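You operate a simulated robot arm through the tools that you are given. There is no shell and no other tool.

You run a simulated robot arm. Do the job below in one go: nothing can be reset, and whatever is moved stays where it is left.

JOB
Set the controls near the top of the green bench. At the end: the blue tester arm is set to down; the orange tester knob is turned to -3; the white job card is on the top of the small grey chest; the white tester switch is switched on; whatever was shut is shut again. Leave all else as you found it, and nothing knocked over. The blue tester arm goes to its stop.

Only the result counts: the job must be done as asked and must still hold three seconds after the hand-in. Knocking over, shifting, dropping, spilling or breaking anything else fails it.

ROBOT AND FRAMES
A 7-joint arm with a three-finger gripper, fixed in place. Base frame: the origin is on the floor under the middle of its stand, x ahead of it, y to its left, z up; the work surface is at about z = 0.85. Lengths are in m, angles in rad, forces in N, time in s.
It reaches about 1.342 m from its shoulder. Its first joint turns from -2.897 to 2.897 rad. Payload 2.69 kg.
The TCP is the grasp point between the finger pads, 0.03 m short of the fingertips. In the tool frame z runs along the fingers and y along their closing line. The gripper opens to 0.128 m; its body begins 0.117 m behind the TCP.
Orientation is that of the tool frame in the base frame, as a unit quaternion [x, y, z, w]. With the fingers straight down and closing along the base's y, the tool's x points along the base's -x, its y along +y and its z along -z.

CONTROLS
- The arm moves only by the tool servo_tool. Its argument "deltas" is a list of rows, each a list of 7 numbers: the turn, a rotation vector about the tool's x, y, z in units of 180 degrees (1.0 is 180 degrees), then the shift along the tool's x, y, z in units of 200 mm (1.0 is 200 mm), then the opening, from 0 (shut) to 1 (fully open). In form: [[rx, ry, rz, dx, dy, dz, gripper], ...]. A call has 1 to 20 rows; each row is the pose to reach, as a shift and turn from the pose commanded when the call began, along the tool's axes at that moment. A call with a number of a shift or a turn outside -1 to 1 is refused whole. A row lasts 0.2 s, in which the tool goes at most 0.05 m and 0.15 rad; a call with a longer step from one row to the next is refused whole, and so is a gripper value outside its range. A pose out of reach is approached as far as the arm can. The call stops where the force on the tool passes 40 N (or 10 N more than at its start, if that is more) or the arm is blocked; 0.2 s more then pass. The fingers move at their own pace (about 0.127 m/s each) and stop on an object; they squeeze with about 27 N. The grip force told is the motor's: it shows also when the fingers shut on nothing. Time passes only in rows, and 0.2 s behind the last, so rows that repeat a pose let the fingers close. It gives the time, the measured TCP pose, the force on the tool (base axes), the opening and the grip force at its end, in the units of the frame above (readings bear some noise), with the torque about the TCP (base axes, N m) and any sound that the robot's microphone picked up.
- Cameras (640 x 400 px; columns grow to the right, rows downward): "scene" is fixed at [0.0503, 0.4982, 1.4879]; the picture's right is [-0.27, -0.96, 0.00], its down [-0.53, 0.15, -0.83] and it looks along [0.80, -0.22, -0.56] (base axes); focal length 330 px, centre (320, 200). "wrist" rides on the gripper at [0.058, 0.054, -0.131] in the tool frame; the picture's right is [-0.68, 0.74, 0.00], its down [-0.62, -0.56, -0.55] and it looks along [-0.40, -0.37, 0.84] (tool axes); focal length 234 px, centre (320, 200). There is no depth. A picture from a camera that has moved, and an enlarged one, comes with that camera's place and axes in the base frame and with its lens.
- get_image(camera): a new picture of that camera. The clock stands still meanwhile.
- move_column(by): moves the trunk up (or, below 0, down) by that many m; the arm rides with it, the base frame stays. It gives what a move gives, with no picture.
- zoom(camera, box): a new picture of the part [left, top, right, bottom] of that camera's present view, enlarged. The clock stands still meanwhile.
- sign_off(): hands the job in; it is judged then, once.

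Places have to be worked out from the pictures, the camera data and where the tool is seen. Open the gripper and draw the arm clear of the work before you hand the job in, unless the task says otherwise.

The tools are called after "Request:" by a JSON object that holds its "method" and its "body". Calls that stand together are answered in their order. servo_tool: Moves the arm, as the interface text tells. Its arguments: {"type":"object","properties":{"deltas":{"type":"array"}},"required":["deltas"]} The other tools are called the same way: move_column (by) moves the trunk up or down; get_image (camera) takes a picture; zoom (camera, box) takes an enlarged picture of a part of a camera's view; sign_off () hands the job in.

At the start:

```text
time_s: 0.0
tcp_pos: [0.5402, 0.4427, 1.256]
ee_rot: [0.0, 1.0, 0.0, 0.0]
wrist_force: [0.9, 0.6, 0.3]
torque: [-0.02, -0.02, 0.01]
finger_gap: 0.1279
gripper_force: 0.1
trunk travel left (down, up): [-0.15, 0.2]
```

scene: 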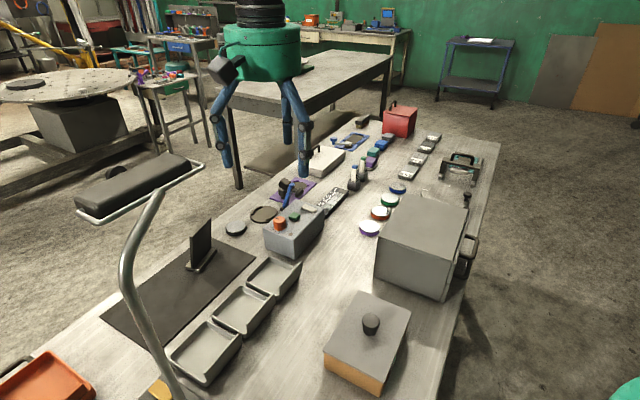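
wrist: 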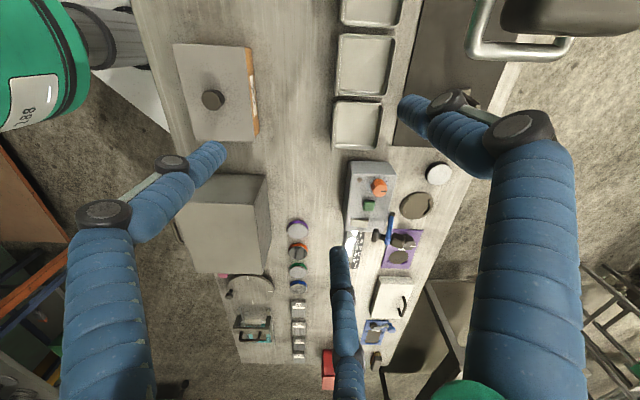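

I start by looking more closely at the bench, to find the tester, the job card and the small grey chest.

Request:
{"method": "zoom", "body": {"camera": "scene", "box": [220, 170, 380, 270]}}

Request:
{"method": "zoom", "body": {"camera": "scene", "box": [300, 90, 500, 215]}}

Request:
{"method": "zoom", "body": {"camera": "scene", "box": [300, 180, 500, 400]}}

Request:
{"method": "zoom", "body": {"camera": "wrist", "box": [320, 140, 480, 260]}}

Request:
{"method": "zoom", "body": {"camera": "wrist", "box": [200, 200, 440, 390]}}

```text
4.00 times, centred on (300, 220) of scene
camera zoom: at [0.0503, 0.4982, 1.4879], right [-0.27, -0.96, 0.0], down [-0.53, 0.15, -0.83], along [0.8, -0.22, -0.56], focal length 1320 px, centre (400, 120)
```

zoom: 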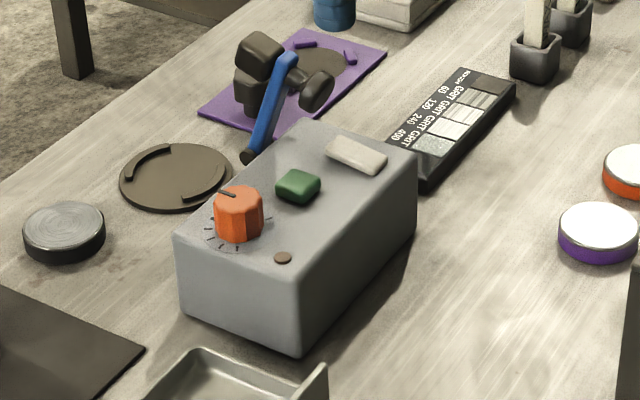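

```text
3.20 times, centred on (400, 152) of scene
camera zoom: at [0.0503, 0.4982, 1.4879], right [-0.27, -0.96, 0.0], down [-0.53, 0.15, -0.83], along [0.8, -0.22, -0.56], focal length 1056 px, centre (64, 352)
```

zoom: 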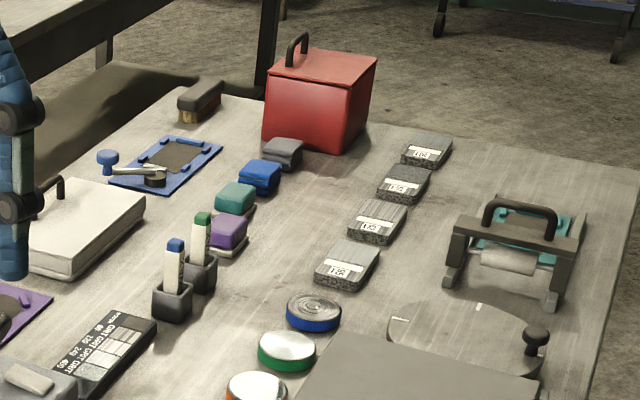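

```text
1.82 times, centred on (400, 290) of scene
camera zoom: at [0.0503, 0.4982, 1.4879], right [-0.27, -0.96, 0.0], down [-0.53, 0.15, -0.83], along [0.8, -0.22, -0.56], focal length 600 px, centre (174, 36)
```

zoom: 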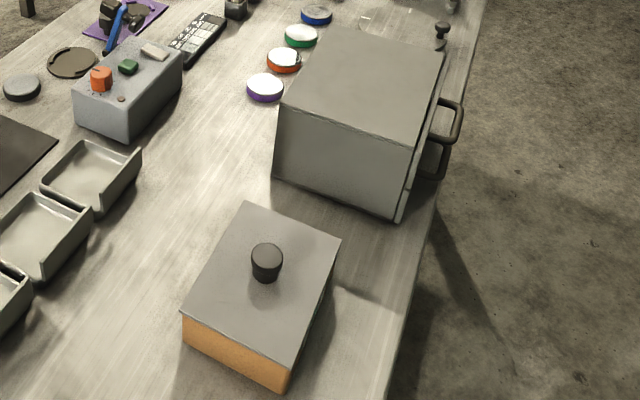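

```text
3.33 times, centred on (400, 200) of wrist
camera zoom: at [0.4816, 0.4973, 1.3871], right [0.68, 0.74, 0.0], down [0.62, -0.56, 0.55], along [0.4, -0.37, -0.84], focal length 781 px, centre (53, 200)
```

zoom: 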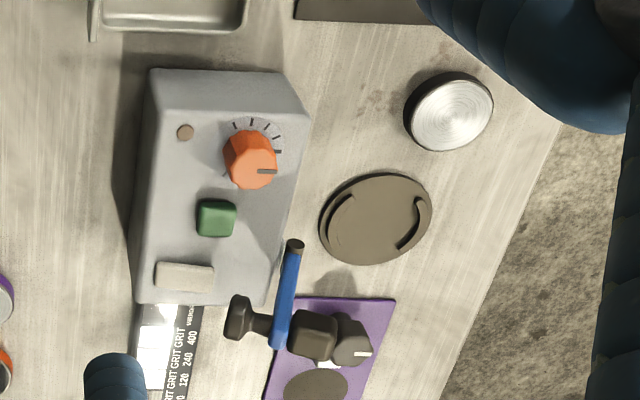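

```text
2.11 times, centred on (320, 295) of wrist
camera zoom: at [0.4816, 0.4973, 1.3871], right [0.68, 0.74, 0.0], down [0.62, -0.56, 0.55], along [0.4, -0.37, -0.84], focal length 493 px, centre (320, 0)
```

zoom: 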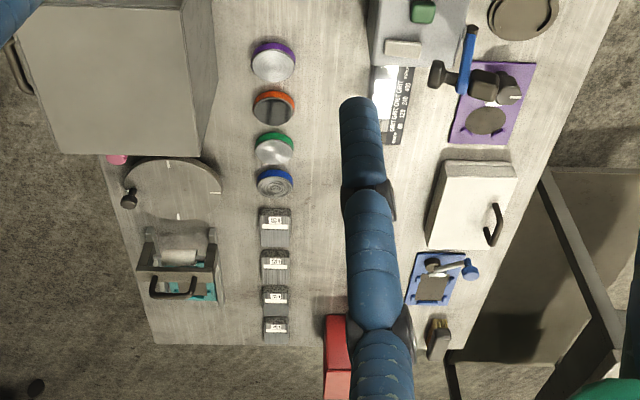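

The tester is the grey box with the orange knob, green button and pale rocker. I still need to find the white job card, so I zoom on the other areas.

Request:
{"method": "zoom", "body": {"camera": "scene", "box": [0, 200, 240, 400]}}

Request:
{"method": "zoom", "body": {"camera": "scene", "box": [230, 110, 390, 210]}}

Request:
{"method": "zoom", "body": {"camera": "wrist", "box": [140, 0, 440, 190]}}

Request:
{"method": "zoom", "body": {"camera": "scene", "box": [360, 180, 500, 300]}}

Request:
{"method": "zoom", "body": {"camera": "scene", "box": [420, 20, 640, 180]}}

```text
2.00 times, centred on (120, 300) of scene
camera zoom: at [0.0503, 0.4982, 1.4879], right [-0.27, -0.96, 0.0], down [-0.53, 0.15, -0.83], along [0.8, -0.22, -0.56], focal length 660 px, centre (720, 0)
```

zoom: 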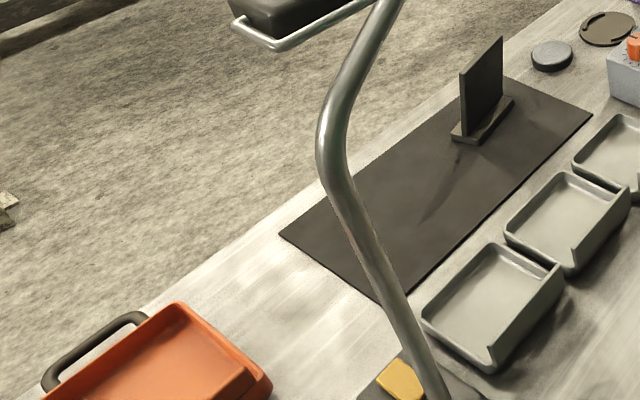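

```text
4.00 times, centred on (310, 160) of scene
camera zoom: at [0.0503, 0.4982, 1.4879], right [-0.27, -0.96, 0.0], down [-0.53, 0.15, -0.83], along [0.8, -0.22, -0.56], focal length 1320 px, centre (360, 360)
```

zoom: 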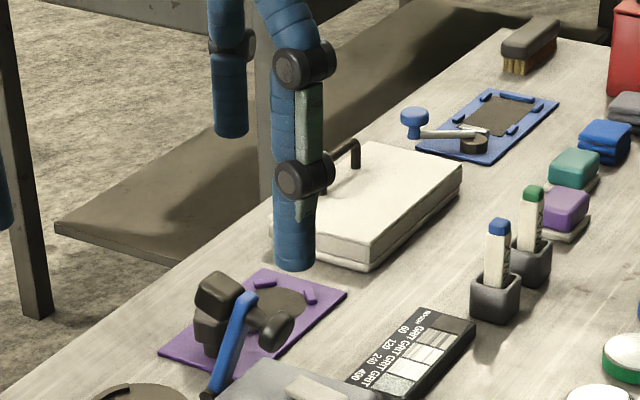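

```text
2.11 times, centred on (290, 95) of wrist
camera zoom: at [0.4816, 0.4973, 1.3871], right [0.68, 0.74, 0.0], down [0.62, -0.56, 0.55], along [0.4, -0.37, -0.84], focal length 493 px, centre (383, 421)
```

zoom: 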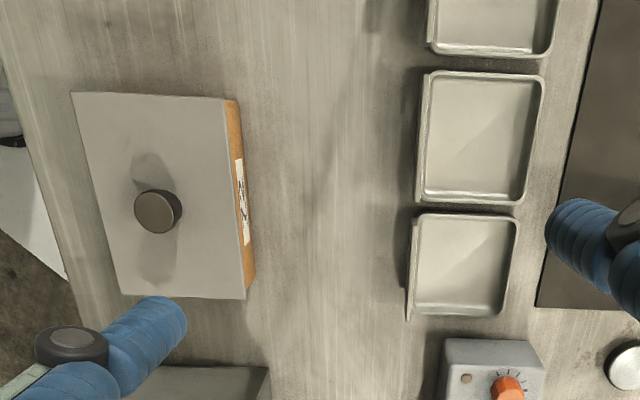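

```text
3.33 times, centred on (430, 240) of scene
camera zoom: at [0.0503, 0.4982, 1.4879], right [-0.27, -0.96, 0.0], down [-0.53, 0.15, -0.83], along [0.8, -0.22, -0.56], focal length 1100 px, centre (-47, 67)
```

zoom: 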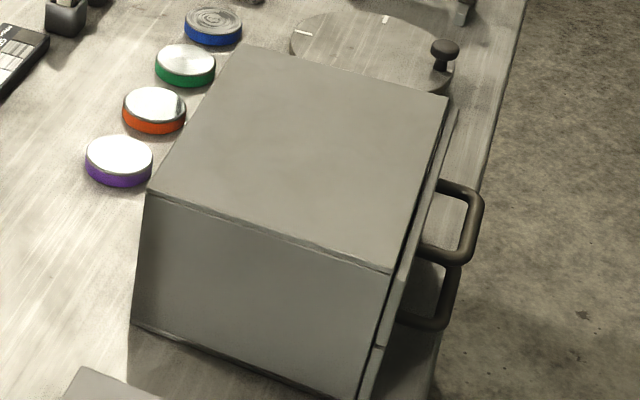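

```text
2.50 times, centred on (530, 100) of scene
camera zoom: at [0.0503, 0.4982, 1.4879], right [-0.27, -0.96, 0.0], down [-0.53, 0.15, -0.83], along [0.8, -0.22, -0.56], focal length 825 px, centre (-205, 450)
```

zoom: 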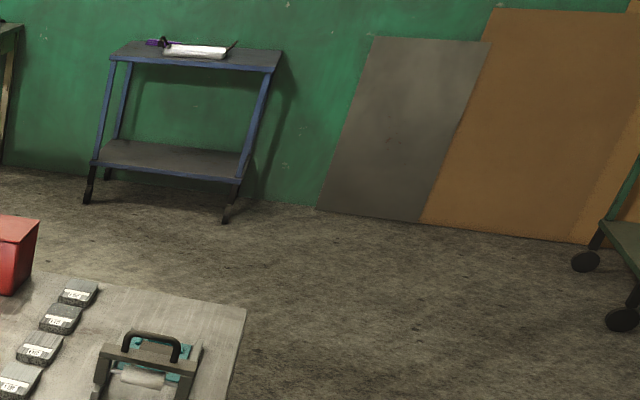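

The grey chest has two drawers with bow handles facing the robot. No card is lying in the open, so I swing the hand toward the robot side to see the drawer fronts and the labels.

Request:
{"method": "servo_tool", "body": {"deltas": [[0, 0, -0.031, 0.056, -0.125, -0.03, 1], [0, 0, -0.062, 0.112, -0.25, -0.06, 1], [0, 0, -0.094, 0.169, -0.375, -0.09, 1], [0, 0, -0.125, 0.225, -0.5, -0.12, 1], [0, 0, -0.156, 0.281, -0.625, -0.15, 1], [0, 0, -0.188, 0.337, -0.75, -0.18, 1], [0, 0, -0.219, 0.394, -0.875, -0.22, 1], [0, 0, -0.25, 0.45, -1.0, -0.25, 1]]}}

```text
time_s: 1.8
tcp_pos: [0.4499, 0.2422, 1.3081]
ee_rot: [-0.384, 0.923, 0.0, 0.0]
wrist_force: [0.2, -0.3, -0.2]
torque: [-0.01, 0.01, 0.01]
finger_gap: 0.128
gripper_force: 0.2
trunk travel left (down, up): [-0.15, 0.2]
```

Motion works as expected. I continue toward a spot ahead of the drawer fronts and turn the camera to look across the bench.

Request:
{"method": "servo_tool", "body": {"deltas": [[0, 0, -0.03, 0.106, -0.106, 0, 1], [0, 0, -0.06, 0.212, -0.212, 0, 1], [0, 0, -0.09, 0.319, -0.319, 0, 1], [0, 0, -0.12, 0.425, -0.425, 0, 1], [0, 0, -0.15, 0.531, -0.531, 0, 1], [0, 0, -0.18, 0.637, -0.637, 0, 1], [0, 0, -0.21, 0.744, -0.744, 0, 1], [0, 0, -0.24, 0.85, -0.85, 0, 1]]}}

Request:
{"method": "get_image", "body": {"camera": "wrist"}}

Request:
{"method": "get_image", "body": {"camera": "scene"}}

```text
time_s: 3.6
tcp_pos: [0.4507, 0.0029, 1.3064]
ee_rot: [-0.697, 0.717, 0.0, -0.001]
wrist_force: [-0.5, 0.6, 0.4]
torque: [-0.03, -0.06, 0.0]
finger_gap: 0.1281
gripper_force: 0.1
trunk travel left (down, up): [-0.15, 0.2]
```

```text
taken
camera wrist: at [0.3955, -0.0533, 1.4367], right [-0.72, 0.7, 0.0], down [0.58, 0.6, 0.55], along [0.38, 0.39, -0.84], focal length 234 px, centre (320, 200)
```

wrist: 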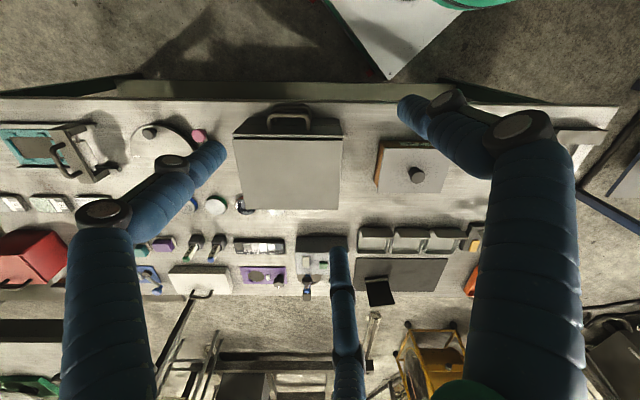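

```text
taken
```

scene: 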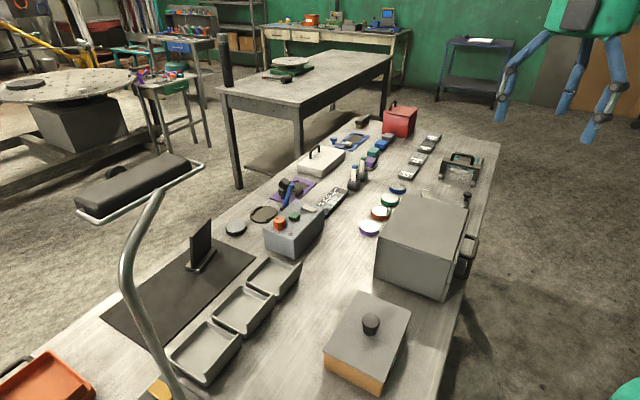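

The chest front edge is near the top of the wrist view and the bench rim is green. I zoom in on the chest, the lidded box and the far objects.

Request:
{"method": "zoom", "body": {"camera": "wrist", "box": [210, 80, 370, 220]}}

Request:
{"method": "zoom", "body": {"camera": "wrist", "box": [0, 80, 240, 230]}}

Request:
{"method": "zoom", "body": {"camera": "wrist", "box": [120, 200, 360, 310]}}

Request:
{"method": "zoom", "body": {"camera": "wrist", "box": [350, 120, 500, 310]}}

```text
2.86 times, centred on (290, 150) of wrist
camera zoom: at [0.3955, -0.0533, 1.4367], right [-0.72, 0.7, 0.0], down [0.58, 0.6, 0.55], along [0.38, 0.39, -0.84], focal length 669 px, centre (406, 343)
```

zoom: 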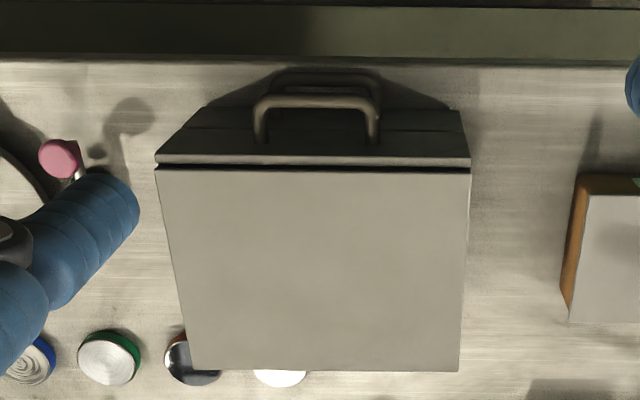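

```text
2.67 times, centred on (120, 155) of wrist
camera zoom: at [0.3955, -0.0533, 1.4367], right [-0.72, 0.7, 0.0], down [0.58, 0.6, 0.55], along [0.38, 0.39, -0.84], focal length 624 px, centre (853, 320)
```

zoom: 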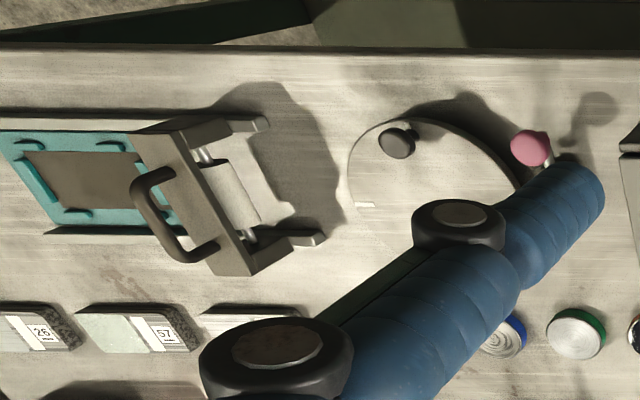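

```text
2.67 times, centred on (240, 255) of wrist
camera zoom: at [0.3955, -0.0533, 1.4367], right [-0.72, 0.7, 0.0], down [0.58, 0.6, 0.55], along [0.38, 0.39, -0.84], focal length 624 px, centre (533, 53)
```

zoom: 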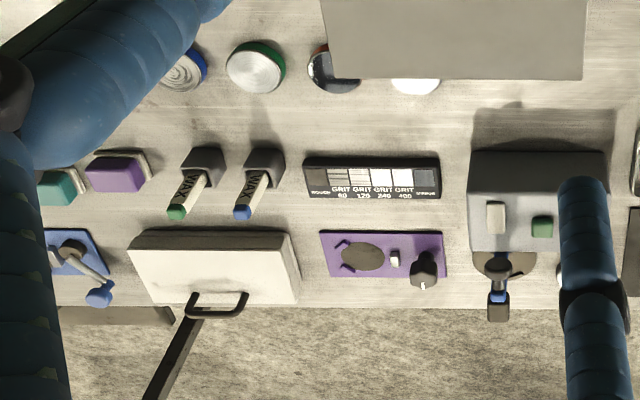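

```text
2.11 times, centred on (425, 215) of wrist
camera zoom: at [0.3955, -0.0533, 1.4367], right [-0.72, 0.7, 0.0], down [0.58, 0.6, 0.55], along [0.38, 0.39, -0.84], focal length 493 px, centre (99, 168)
```

zoom: 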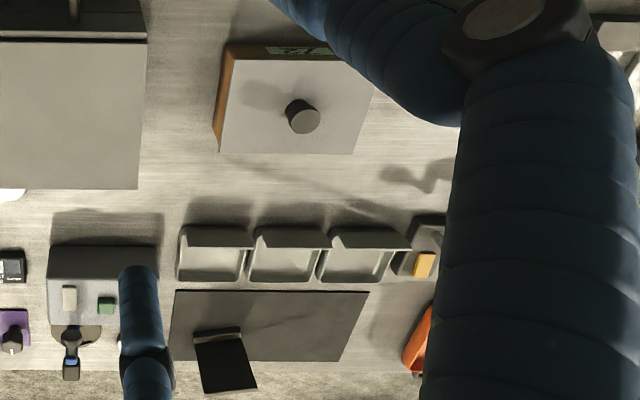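

The lidded box carries a label at its near side; I zoom on it, and on the flat white box and red box.

Request:
{"method": "zoom", "body": {"camera": "wrist", "box": [390, 130, 440, 165]}}

Request:
{"method": "zoom", "body": {"camera": "wrist", "box": [0, 220, 80, 300]}}

Request:
{"method": "zoom", "body": {"camera": "scene", "box": [310, 280, 420, 400]}}

Request:
{"method": "zoom", "body": {"camera": "scene", "box": [255, 170, 315, 225]}}

Request:
{"method": "zoom", "body": {"camera": "scene", "box": [290, 90, 430, 180]}}

```text
11.43 times, centred on (415, 148) of wrist
camera zoom: at [0.3955, -0.0533, 1.4367], right [-0.72, 0.7, 0.0], down [0.58, 0.6, 0.55], along [0.38, 0.39, -0.84], focal length 2676 px, centre (-766, 800)
```

zoom: 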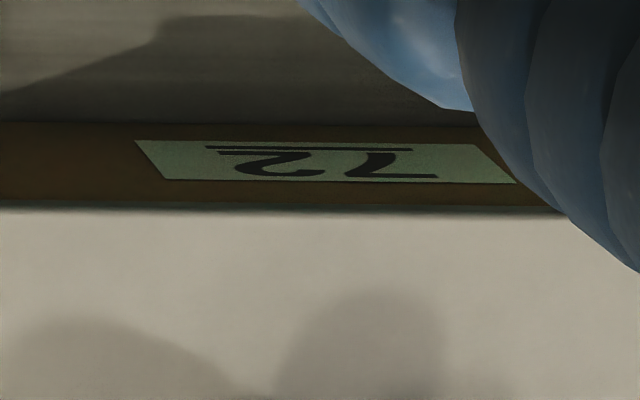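

```text
5.00 times, centred on (40, 260) of wrist
camera zoom: at [0.3955, -0.0533, 1.4367], right [-0.72, 0.7, 0.0], down [0.58, 0.6, 0.55], along [0.38, 0.39, -0.84], focal length 1171 px, centre (1720, -100)
```

zoom: 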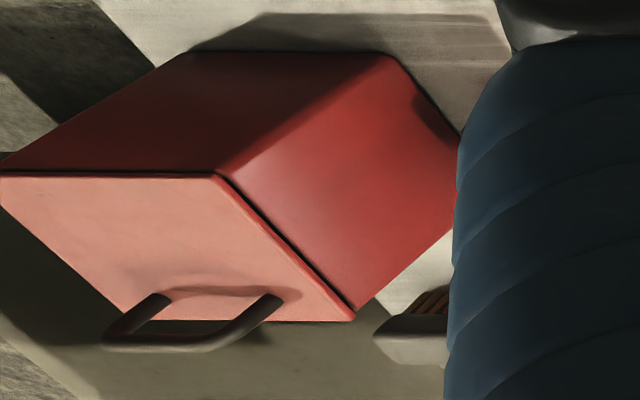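

```text
3.33 times, centred on (365, 340) of scene
camera zoom: at [0.0503, 0.4982, 1.4879], right [-0.27, -0.96, 0.0], down [-0.53, 0.15, -0.83], along [0.8, -0.22, -0.56], focal length 1100 px, centre (170, -267)
```

zoom: 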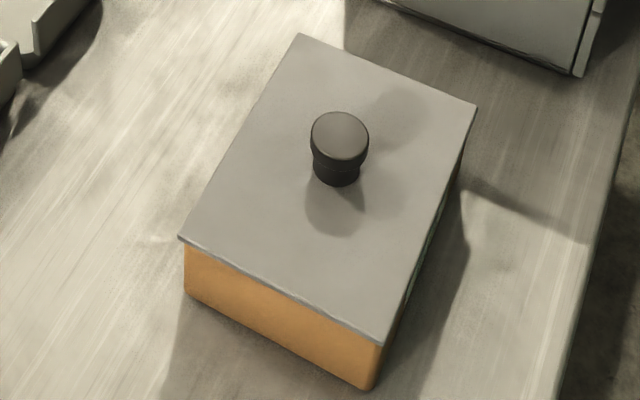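

```text
7.27 times, centred on (285, 198) of scene
camera zoom: at [0.0503, 0.4982, 1.4879], right [-0.27, -0.96, 0.0], down [-0.53, 0.15, -0.83], along [0.8, -0.22, -0.56], focal length 2400 px, centre (574, 218)
```

zoom: 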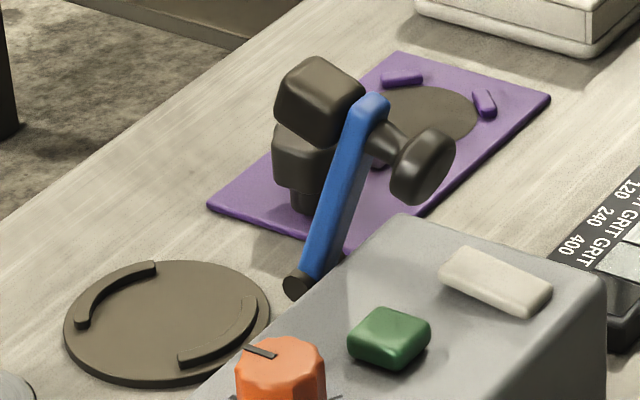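

```text
4.44 times, centred on (360, 135) of scene
camera zoom: at [0.0503, 0.4982, 1.4879], right [-0.27, -0.96, 0.0], down [-0.53, 0.15, -0.83], along [0.8, -0.22, -0.56], focal length 1467 px, centre (142, 489)
```

zoom: 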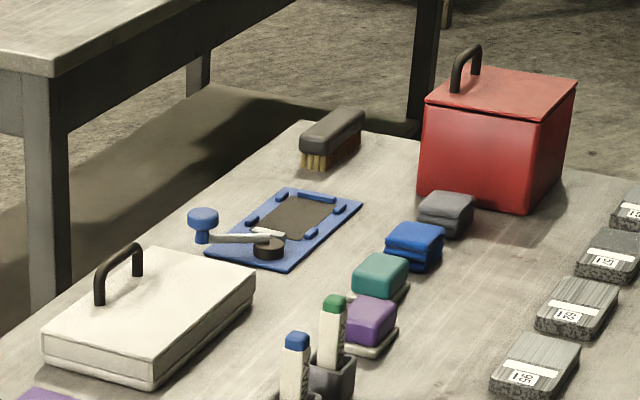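

The blue arm sits on a shaft at the tester's far end, and I need a close view of it before deciding its direction of travel. I move the hand over toward the tester, staying high.

Request:
{"method": "servo_tool", "body": {"deltas": [[0, 0, 0.017, -0.125, -0.12, 0, 1], [0, 0, 0.035, -0.25, -0.24, 0, 1], [0, 0, 0.052, -0.37, -0.36, 0, 1], [0, 0, 0.07, -0.49, -0.47, 0, 1], [0, 0, 0.09, -0.62, -0.59, 0, 1], [0, 0, 0.105, -0.74, -0.71, 0, 1], [0, 0, 0.12, -0.87, -0.83, 0, 1], [0, 0, 0.14, -1.0, -0.95, 0, 1]]}}

```text
time_s: 5.4
tcp_pos: [0.6478, 0.1953, 1.3059]
ee_rot: [-0.522, 0.853, 0.0, 0.0]
wrist_force: [0.4, -0.2, 0.5]
torque: [-0.01, 0.0, 0.02]
finger_gap: 0.1278
gripper_force: 0.0
trunk travel left (down, up): [-0.15, 0.2]
```

Next I finish the approach to a viewing pose above the near side of the tester, with fingertips still above everything.

Request:
{"method": "servo_tool", "body": {"deltas": [[0, 0, 0.012, -0.123, 0.026, 0.116, 1], [0, 0, 0.025, -0.246, 0.053, 0.232, 1], [0, 0, 0.037, -0.37, 0.08, 0.35, 1], [0, 0, 0.05, -0.493, 0.106, 0.465, 1], [0, 0, 0.062, -0.616, 0.132, 0.58, 1], [0, 0, 0.075, -0.74, 0.16, 0.7, 1], [0, 0, 0.087, -0.863, 0.186, 0.81, 1], [0, 0, 0.1, -0.986, 0.212, 0.93, 1]]}}

Request:
{"method": "get_image", "body": {"camera": "wrist"}}

Request:
{"method": "zoom", "body": {"camera": "wrist", "box": [220, 100, 420, 260]}}

```text
time_s: 7.2
tcp_pos: [0.6974, 0.3905, 1.1203]
ee_rot: [-0.383, 0.924, 0.001, 0.0]
wrist_force: [-0.7, 0.2, 0.5]
torque: [0.02, -0.01, 0.01]
finger_gap: 0.1278
gripper_force: 0.0
trunk travel left (down, up): [-0.15, 0.2]
```

```text
taken
camera wrist: at [0.6187, 0.3886, 1.2512], right [-0.04, 1.0, 0.0], down [0.84, 0.04, 0.55], along [0.55, 0.02, -0.84], focal length 234 px, centre (320, 200)
```

wrist: 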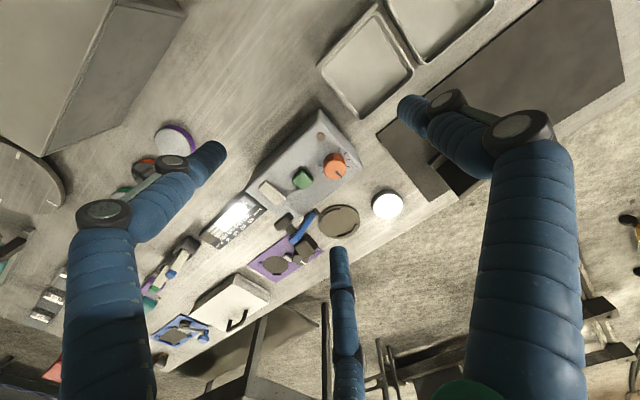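

```text
2.50 times, centred on (320, 180) of wrist
camera zoom: at [0.6187, 0.3886, 1.2512], right [-0.04, 1.0, 0.0], down [0.84, 0.04, 0.55], along [0.55, 0.02, -0.84], focal length 585 px, centre (320, 250)
```

zoom: 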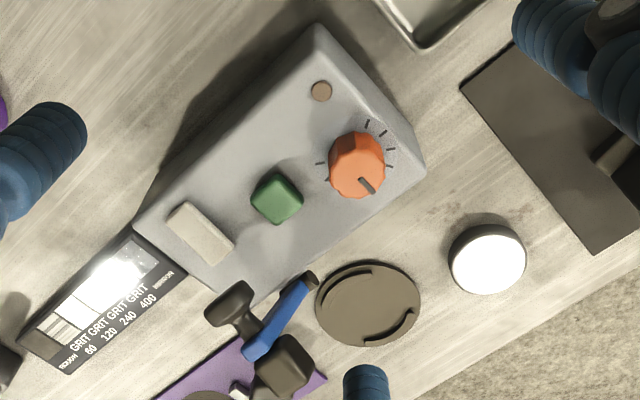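

Now the panel is clear: LED, orange knob with ticks, green button, white rocker, and the blue arm with its black fittings. I enlarge each one.

Request:
{"method": "zoom", "body": {"camera": "wrist", "box": [310, 135, 360, 185]}}

Request:
{"method": "zoom", "body": {"camera": "wrist", "box": [260, 195, 330, 255]}}

Request:
{"method": "zoom", "body": {"camera": "wrist", "box": [250, 165, 310, 210]}}

Request:
{"method": "zoom", "body": {"camera": "scene", "box": [255, 205, 305, 245]}}

Request:
{"method": "zoom", "body": {"camera": "scene", "box": [270, 170, 320, 210]}}

```text
8.00 times, centred on (335, 160) of wrist
camera zoom: at [0.6187, 0.3886, 1.2512], right [-0.04, 1.0, 0.0], down [0.84, 0.04, 0.55], along [0.55, 0.02, -0.84], focal length 1873 px, centre (200, 520)
```

zoom: 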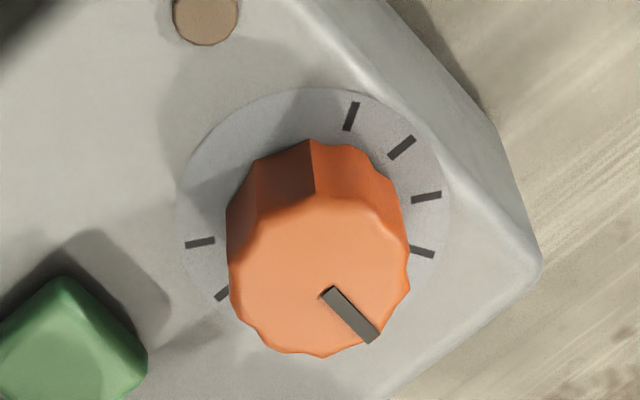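

```text
6.67 times, centred on (295, 225) of wrist
camera zoom: at [0.6187, 0.3886, 1.2512], right [-0.04, 1.0, 0.0], down [0.84, 0.04, 0.55], along [0.55, 0.02, -0.84], focal length 1561 px, centre (487, 33)
```

zoom: 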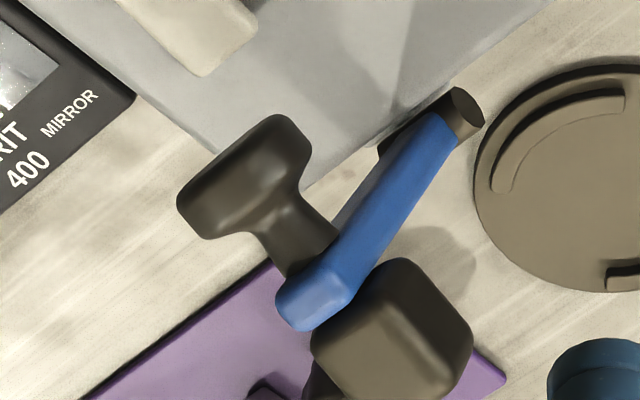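

```text
8.89 times, centred on (280, 188) of wrist
camera zoom: at [0.6187, 0.3886, 1.2512], right [-0.04, 1.0, 0.0], down [0.84, 0.04, 0.55], along [0.55, 0.02, -0.84], focal length 2082 px, centre (676, 311)
```

zoom: 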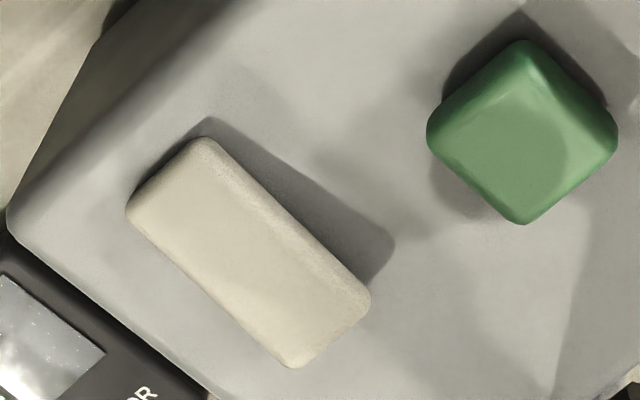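

```text
10.00 times, centred on (280, 225) of scene
camera zoom: at [0.0503, 0.4982, 1.4879], right [-0.27, -0.96, 0.0], down [-0.53, 0.15, -0.83], along [0.8, -0.22, -0.56], focal length 3300 px, centre (720, -50)
```

zoom: 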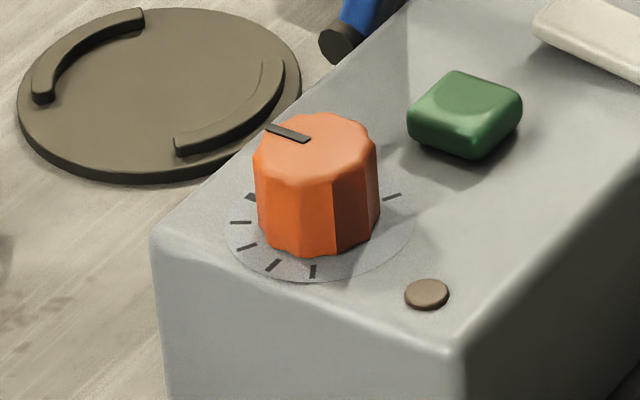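

```text
10.00 times, centred on (295, 190) of scene
camera zoom: at [0.0503, 0.4982, 1.4879], right [-0.27, -0.96, 0.0], down [-0.53, 0.15, -0.83], along [0.8, -0.22, -0.56], focal length 3300 px, centre (570, 300)
```

zoom: 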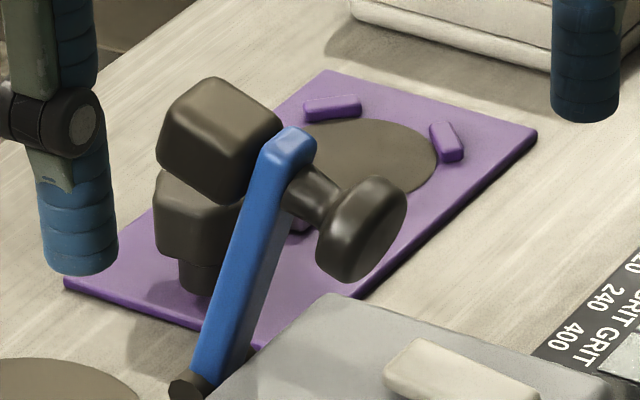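

The arm's pivot side is still ambiguous, so I go lower and look more along the tester's length. The fingertips stay above the knob.

Request:
{"method": "servo_tool", "body": {"deltas": [[0, 0, 0.02, -0.04, 0.04, 0.08, 1], [0, 0, 0.042, -0.08, 0.08, 0.16, 1], [0, 0, 0.065, -0.12, 0.12, 0.24, 1], [0, 0, 0.088, -0.16, 0.16, 0.32, 1], [0, 0, 0.111, -0.194, 0.194, 0.4, 1]]}}

Request:
{"method": "get_image", "body": {"camera": "wrist"}}

Request:
{"method": "zoom", "body": {"camera": "wrist", "box": [240, 160, 400, 300]}}

```text
time_s: 8.4
tcp_pos: [0.6986, 0.4472, 1.041]
ee_rot: [-0.217, 0.976, 0.0, 0.001]
wrist_force: [0.6, 0.0, 1.2]
torque: [0.0, 0.0, 0.04]
finger_gap: 0.1277
gripper_force: 0.0
trunk travel left (down, up): [-0.15, 0.2]
```

```text
taken
camera wrist: at [0.6227, 0.4711, 1.1718], right [0.3, 0.95, 0.0], down [0.8, -0.25, 0.55], along [0.52, -0.17, -0.84], focal length 234 px, centre (320, 200)
```

wrist: 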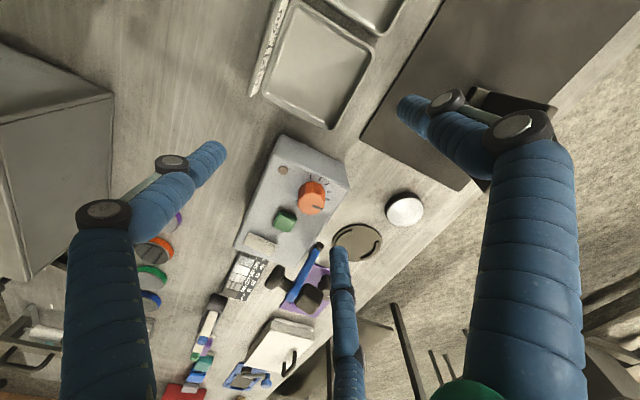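

```text
2.86 times, centred on (320, 230) of wrist
camera zoom: at [0.6227, 0.4711, 1.1718], right [0.3, 0.95, 0.0], down [0.8, -0.25, 0.55], along [0.52, -0.17, -0.84], focal length 669 px, centre (320, 114)
```

zoom: 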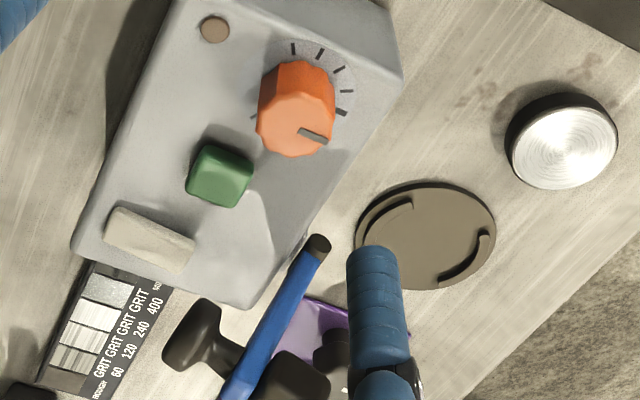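

The arm is at about (300,280) in this view; I enlarge it.

Request:
{"method": "zoom", "body": {"camera": "wrist", "box": [260, 230, 340, 310]}}

Request:
{"method": "zoom", "body": {"camera": "wrist", "box": [285, 160, 350, 220]}}

```text
5.00 times, centred on (300, 270) of wrist
camera zoom: at [0.6227, 0.4711, 1.1718], right [0.3, 0.95, 0.0], down [0.8, -0.25, 0.55], along [0.52, -0.17, -0.84], focal length 1171 px, centre (420, -150)
```

zoom: 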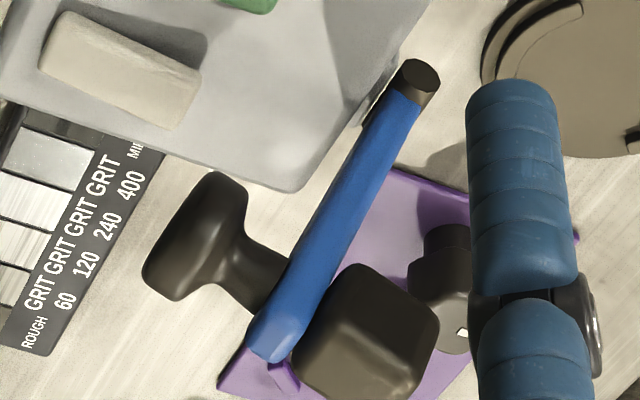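

```text
6.67 times, centred on (318, 190) of wrist
camera zoom: at [0.6227, 0.4711, 1.1718], right [0.3, 0.95, 0.0], down [0.8, -0.25, 0.55], along [0.52, -0.17, -0.84], focal length 1561 px, centre (337, 267)
```

zoom: 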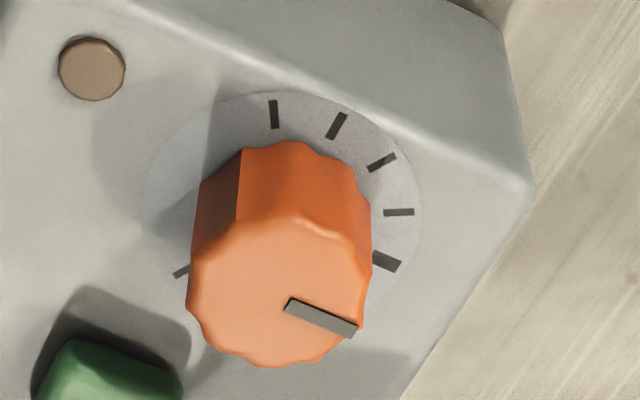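

Zooming shows the dial has 9 ticks spaced 30° with a thicker centre tick, and the pointer is at that zero. I zoom further for sign marks on the dial, the rocker's tilt and the lever pivot.

Request:
{"method": "zoom", "body": {"camera": "wrist", "box": [300, 165, 340, 190]}}

Request:
{"method": "zoom", "body": {"camera": "wrist", "box": [235, 225, 290, 260]}}

Request:
{"method": "zoom", "body": {"camera": "scene", "box": [290, 195, 330, 225]}}

Request:
{"method": "zoom", "body": {"camera": "scene", "box": [265, 180, 305, 215]}}

Request:
{"method": "zoom", "body": {"camera": "scene", "box": [262, 225, 302, 255]}}

```text
16.00 times, centred on (320, 178) of wrist
camera zoom: at [0.6227, 0.4711, 1.1718], right [0.3, 0.95, 0.0], down [0.8, -0.25, 0.55], along [0.52, -0.17, -0.84], focal length 3747 px, centre (320, 560)
```

zoom: 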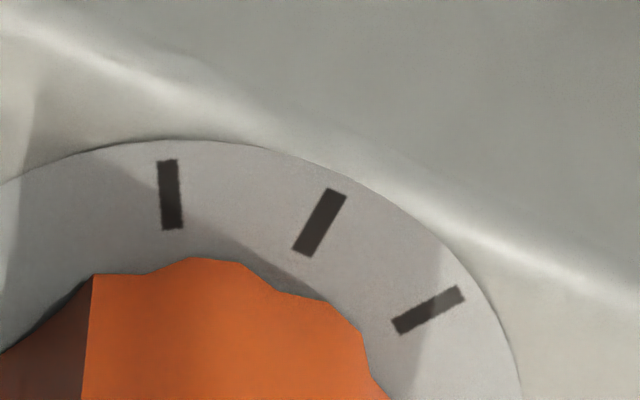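

```text
11.43 times, centred on (262, 242) of wrist
camera zoom: at [0.6227, 0.4711, 1.1718], right [0.3, 0.95, 0.0], down [0.8, -0.25, 0.55], along [0.52, -0.17, -0.84], focal length 2676 px, centre (977, -286)
```

zoom: 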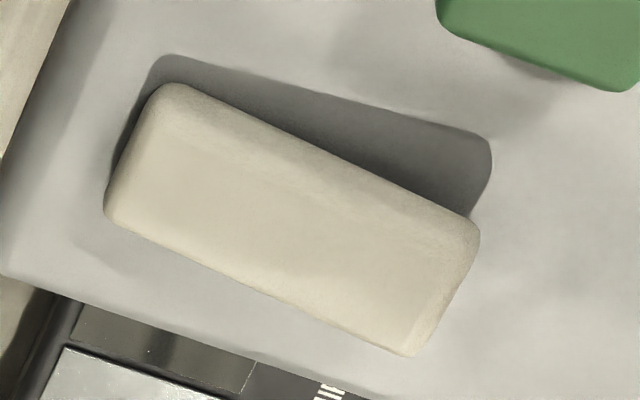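

```text
13.33 times, centred on (310, 210) of scene
camera zoom: at [0.0503, 0.4982, 1.4879], right [-0.27, -0.96, 0.0], down [-0.53, 0.15, -0.83], along [0.8, -0.22, -0.56], focal length 4401 px, centre (453, 67)
```

zoom: 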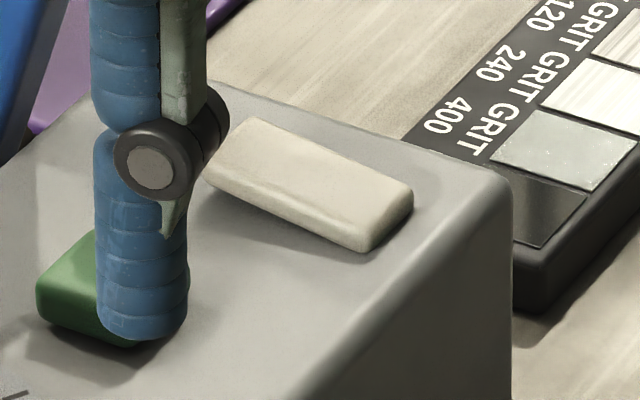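

```text
11.43 times, centred on (285, 198) of scene
camera zoom: at [0.0503, 0.4982, 1.4879], right [-0.27, -0.96, 0.0], down [-0.53, 0.15, -0.83], along [0.8, -0.22, -0.56], focal length 3772 px, centre (720, 229)
```

zoom: 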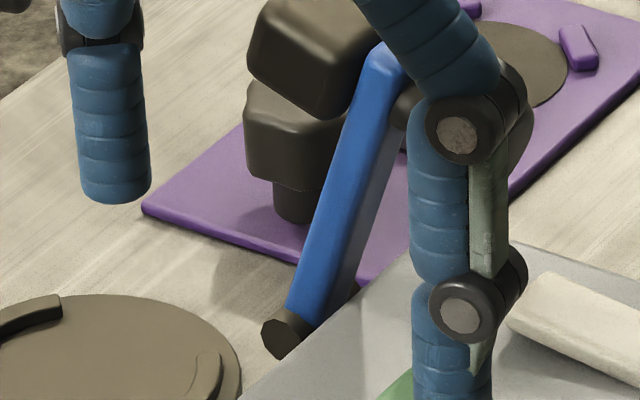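

```text
13.33 times, centred on (282, 240) of scene
camera zoom: at [0.0503, 0.4982, 1.4879], right [-0.27, -0.96, 0.0], down [-0.53, 0.15, -0.83], along [0.8, -0.22, -0.56], focal length 4401 px, centre (827, -333)
```

zoom: 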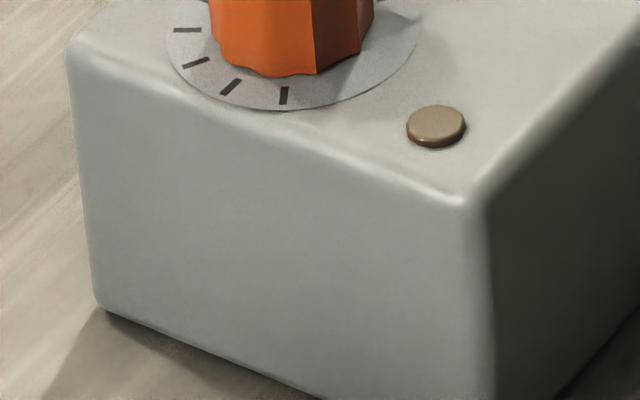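

The rocker's far end looks raised (near end pressed), and the lever's axle points along the bench's length, so the arm swings toward/away from the robot. Before touching anything I close the fingers in free air to learn how they meet.

Request:
{"method": "servo_tool", "body": {"deltas": [[0, 0, 0, 0, 0, -0.1, 0.5], [0, 0, 0, 0, 0, -0.25, 0], [0, 0, 0, 0, 0, -0.4, 0], [0, 0, 0, 0, 0, -0.5, 0], [0, 0, 0, 0, 0, -0.5, 0]]}}

Request:
{"method": "get_image", "body": {"camera": "wrist"}}

Request:
{"method": "get_image", "body": {"camera": "scene"}}

```text
time_s: 9.6
tcp_pos: [0.6983, 0.4466, 1.1408]
ee_rot: [-0.217, 0.976, 0.0, -0.001]
wrist_force: [-0.4, -0.7, -0.5]
torque: [0.04, -0.03, 0.0]
finger_gap: 0.0022
gripper_force: 27.3
trunk travel left (down, up): [-0.15, 0.2]
```

```text
taken
camera wrist: at [0.6219, 0.4716, 1.2713], right [0.3, 0.95, 0.0], down [0.8, -0.25, 0.55], along [0.52, -0.17, -0.84], focal length 234 px, centre (320, 200)
```

wrist: 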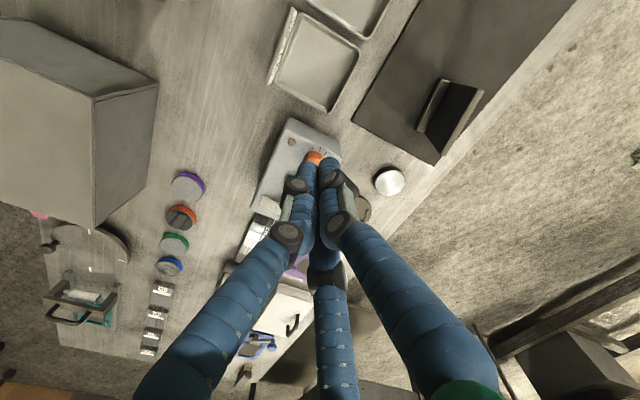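

```text
taken
```

scene: 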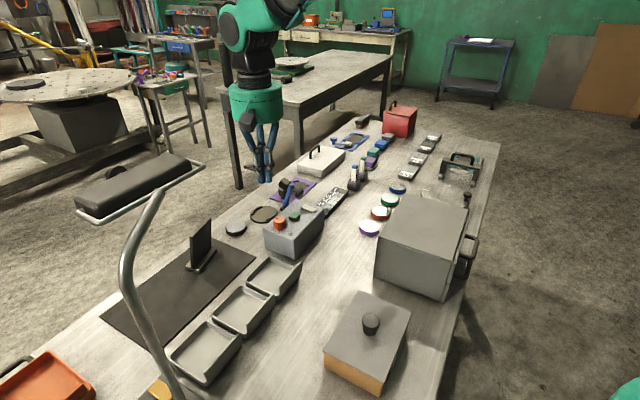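

The three fingers converge on one point like a 3-jaw chuck. I check the closed fingertip shape from both cameras.

Request:
{"method": "zoom", "body": {"camera": "wrist", "box": [270, 140, 370, 260]}}

Request:
{"method": "zoom", "body": {"camera": "scene", "box": [225, 80, 305, 200]}}

```text
3.33 times, centred on (320, 200) of wrist
camera zoom: at [0.6219, 0.4716, 1.2713], right [0.3, 0.95, 0.0], down [0.8, -0.25, 0.55], along [0.52, -0.17, -0.84], focal length 781 px, centre (320, 200)
```

zoom: 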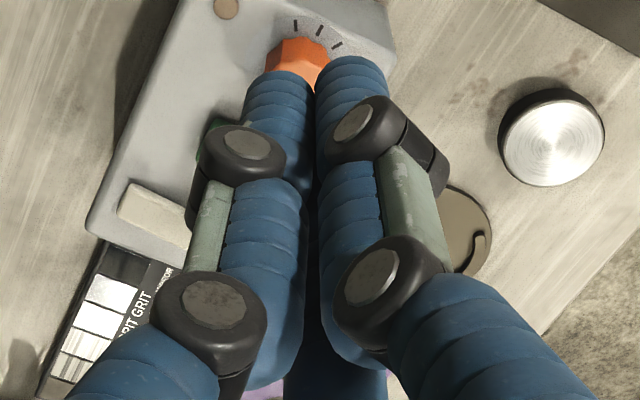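

```text
3.33 times, centred on (265, 140) of scene
camera zoom: at [0.0503, 0.4982, 1.4879], right [-0.27, -0.96, 0.0], down [-0.53, 0.15, -0.83], along [0.8, -0.22, -0.56], focal length 1100 px, centre (503, 400)
```

zoom: 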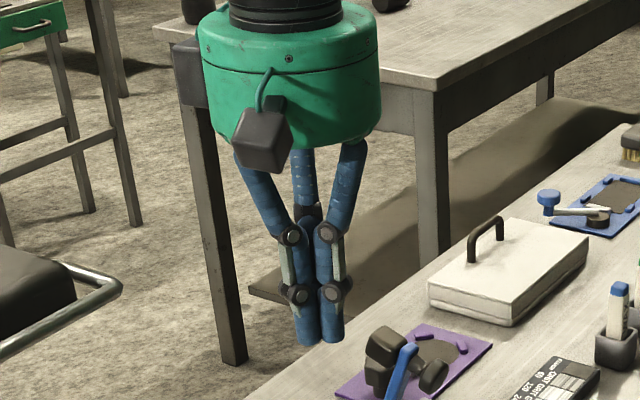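

Now I look for the card: I move toward the chest's front-left to see the drawer handles' depth, with fingers reopened.

Request:
{"method": "servo_tool", "body": {"deltas": [[0, 0, 0.012, 0.15, -0.075, -0.07, 0.5], [0, 0, 0.023, 0.31, -0.15, -0.13, 1], [0, 0, 0.035, 0.46, -0.225, -0.2, 1], [0, 0, 0.047, 0.62, -0.3, -0.27, 1], [0, 0, 0.058, 0.77, -0.375, -0.33, 1], [0, 0, 0.07, 0.927, -0.45, -0.4, 1]]}}

```text
time_s: 11.0
tcp_pos: [0.5668, 0.2864, 1.2206]
ee_rot: [-0.109, 0.994, 0.0, 0.0]
wrist_force: [-0.1, 0.7, -0.4]
torque: [-0.03, 0.04, 0.01]
finger_gap: 0.1281
gripper_force: 0.0
trunk travel left (down, up): [-0.15, 0.2]
```

Request:
{"method": "servo_tool", "body": {"deltas": [[0, 0, 0.012, 0.16, -0.12, 0.02, 1], [0, 0, 0.023, 0.33, -0.24, 0.03, 1], [0, 0, 0.035, 0.49, -0.365, 0.05, 1], [0, 0, 0.047, 0.65, -0.49, 0.07, 1], [0, 0, 0.058, 0.82, -0.61, 0.08, 1], [0, 0, 0.07, 0.98, -0.73, 0.1, 1]]}}

Request:
{"method": "get_image", "body": {"camera": "wrist"}}

Request:
{"method": "zoom", "body": {"camera": "wrist", "box": [180, 100, 380, 260]}}

```text
time_s: 12.4
tcp_pos: [0.4078, 0.1005, 1.2002]
ee_rot: [0.002, 1.0, -0.001, 0.0]
wrist_force: [-0.1, -0.3, 0.5]
torque: [-0.01, 0.01, 0.0]
finger_gap: 0.128
gripper_force: 0.0
trunk travel left (down, up): [-0.15, 0.2]
```

```text
taken
camera wrist: at [0.35, 0.1554, 1.3306], right [0.68, 0.73, 0.0], down [0.61, -0.57, 0.55], along [0.4, -0.37, -0.84], focal length 234 px, centre (320, 200)
```

wrist: 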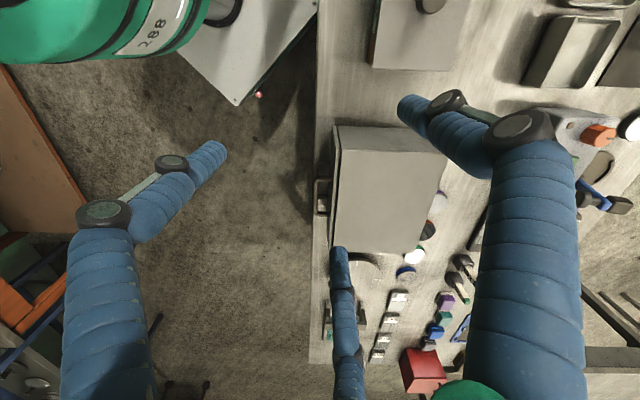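

```text
2.50 times, centred on (280, 180) of wrist
camera zoom: at [0.35, 0.1554, 1.3306], right [0.68, 0.73, 0.0], down [0.61, -0.57, 0.55], along [0.4, -0.37, -0.84], focal length 585 px, centre (420, 250)
```

zoom: 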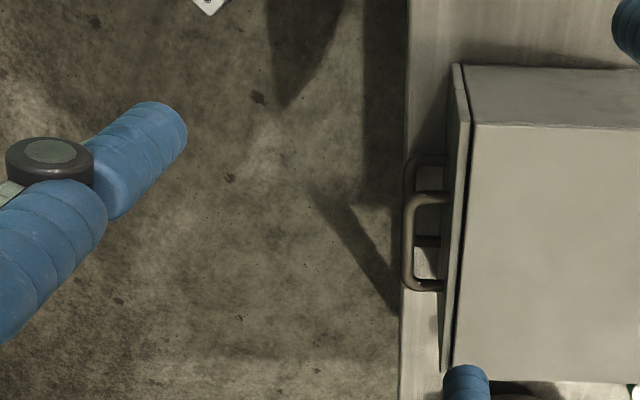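

The handles overhang almost to the bench edge. I zoom in on them for geometry.

Request:
{"method": "zoom", "body": {"camera": "wrist", "box": [300, 150, 350, 230]}}

```text
5.00 times, centred on (325, 190) of wrist
camera zoom: at [0.35, 0.1554, 1.3306], right [0.68, 0.73, 0.0], down [0.61, -0.57, 0.55], along [0.4, -0.37, -0.84], focal length 1171 px, centre (295, 250)
```

zoom: 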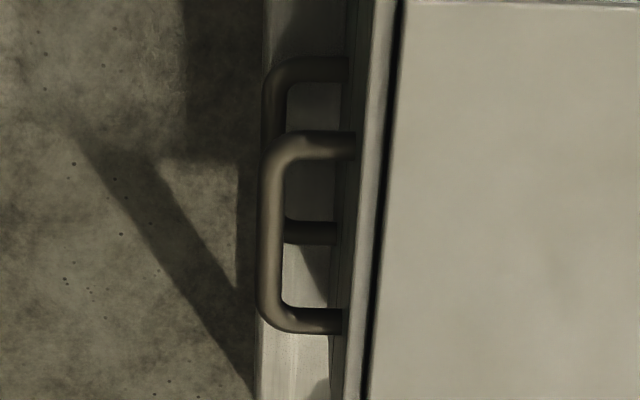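

The upper handle is a bow about 90 mm wide with roughly 26 mm of gap behind a 10 mm bar, at about (0.520, −0.013, 0.95). I move above it with the closing line across the bar, thumb on the drawer side, and check alignment.

Request:
{"method": "servo_tool", "body": {"deltas": [[0, 0, 0.035, -0.082, -0.081, 0.07, 0.6], [0, 0, 0.07, -0.165, -0.162, 0.14, 0.4], [0, 0, 0.105, -0.247, -0.243, 0.21, 0.4], [0, 0, 0.14, -0.33, -0.324, 0.285, 0.4], [0, 0, 0.175, -0.412, -0.405, 0.357, 0.4], [0, 0, 0.21, -0.494, -0.486, 0.43, 0.4], [0, 0, 0.2456, -0.577, -0.567, 0.5, 0.4]]}}

Request:
{"method": "get_image", "body": {"camera": "wrist"}}

Request:
{"method": "zoom", "body": {"camera": "wrist", "box": [270, 120, 370, 220]}}

Request:
{"method": "get_image", "body": {"camera": "scene"}}

```text
time_s: 14.0
tcp_pos: [0.5228, -0.0117, 1.1006]
ee_rot: [0.378, 0.926, -0.001, 0.001]
wrist_force: [-0.2, 0.0, -0.5]
torque: [0.0, -0.04, 0.0]
finger_gap: 0.0514
gripper_force: 0.1
trunk travel left (down, up): [-0.15, 0.2]
```

```text
taken
camera wrist: at [0.5191, 0.0678, 1.2309], right [1.0, 0.05, 0.0], down [0.04, -0.83, 0.55], along [0.03, -0.55, -0.84], focal length 234 px, centre (320, 200)
```

wrist: 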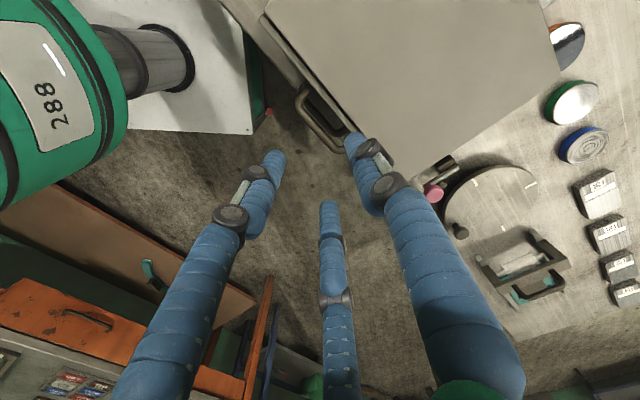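

```text
4.00 times, centred on (320, 170) of wrist
camera zoom: at [0.5191, 0.0678, 1.2309], right [1.0, 0.05, 0.0], down [0.04, -0.83, 0.55], along [0.03, -0.55, -0.84], focal length 937 px, centre (320, 320)
```

zoom: 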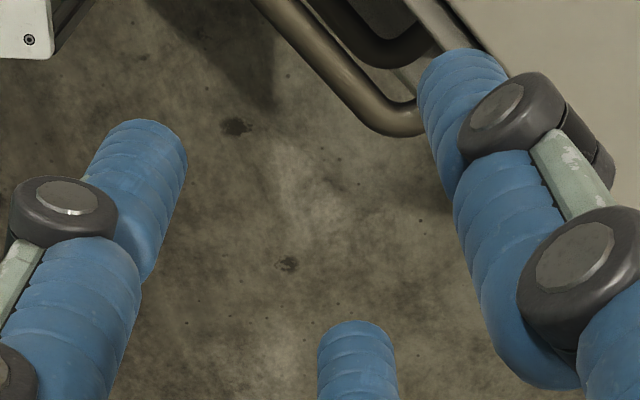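

```text
taken
```

scene: 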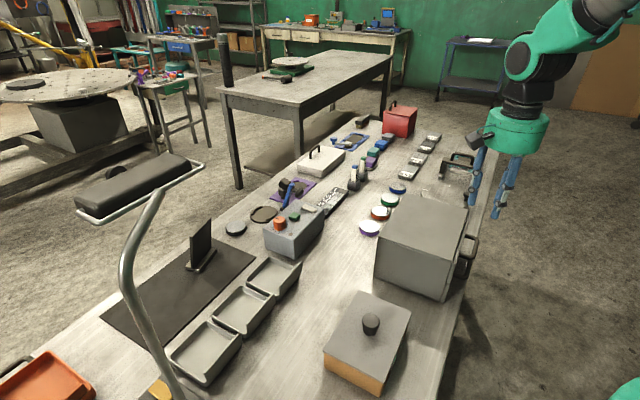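

Request:
{"method": "zoom", "body": {"camera": "wrist", "box": [270, 60, 370, 160]}}

```text
4.00 times, centred on (320, 110) of wrist
camera zoom: at [0.5191, 0.0678, 1.2309], right [1.0, 0.05, 0.0], down [0.04, -0.83, 0.55], along [0.03, -0.55, -0.84], focal length 937 px, centre (320, 560)
```

zoom: 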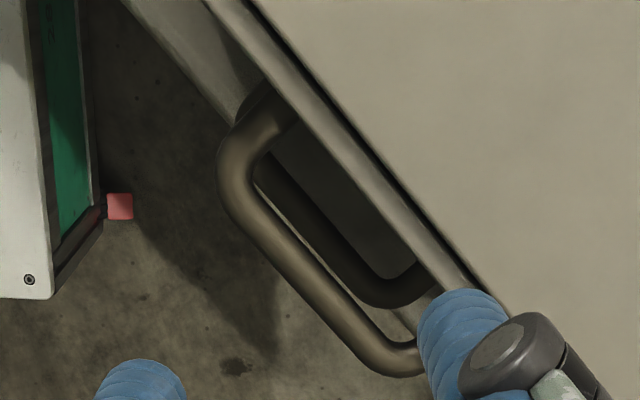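

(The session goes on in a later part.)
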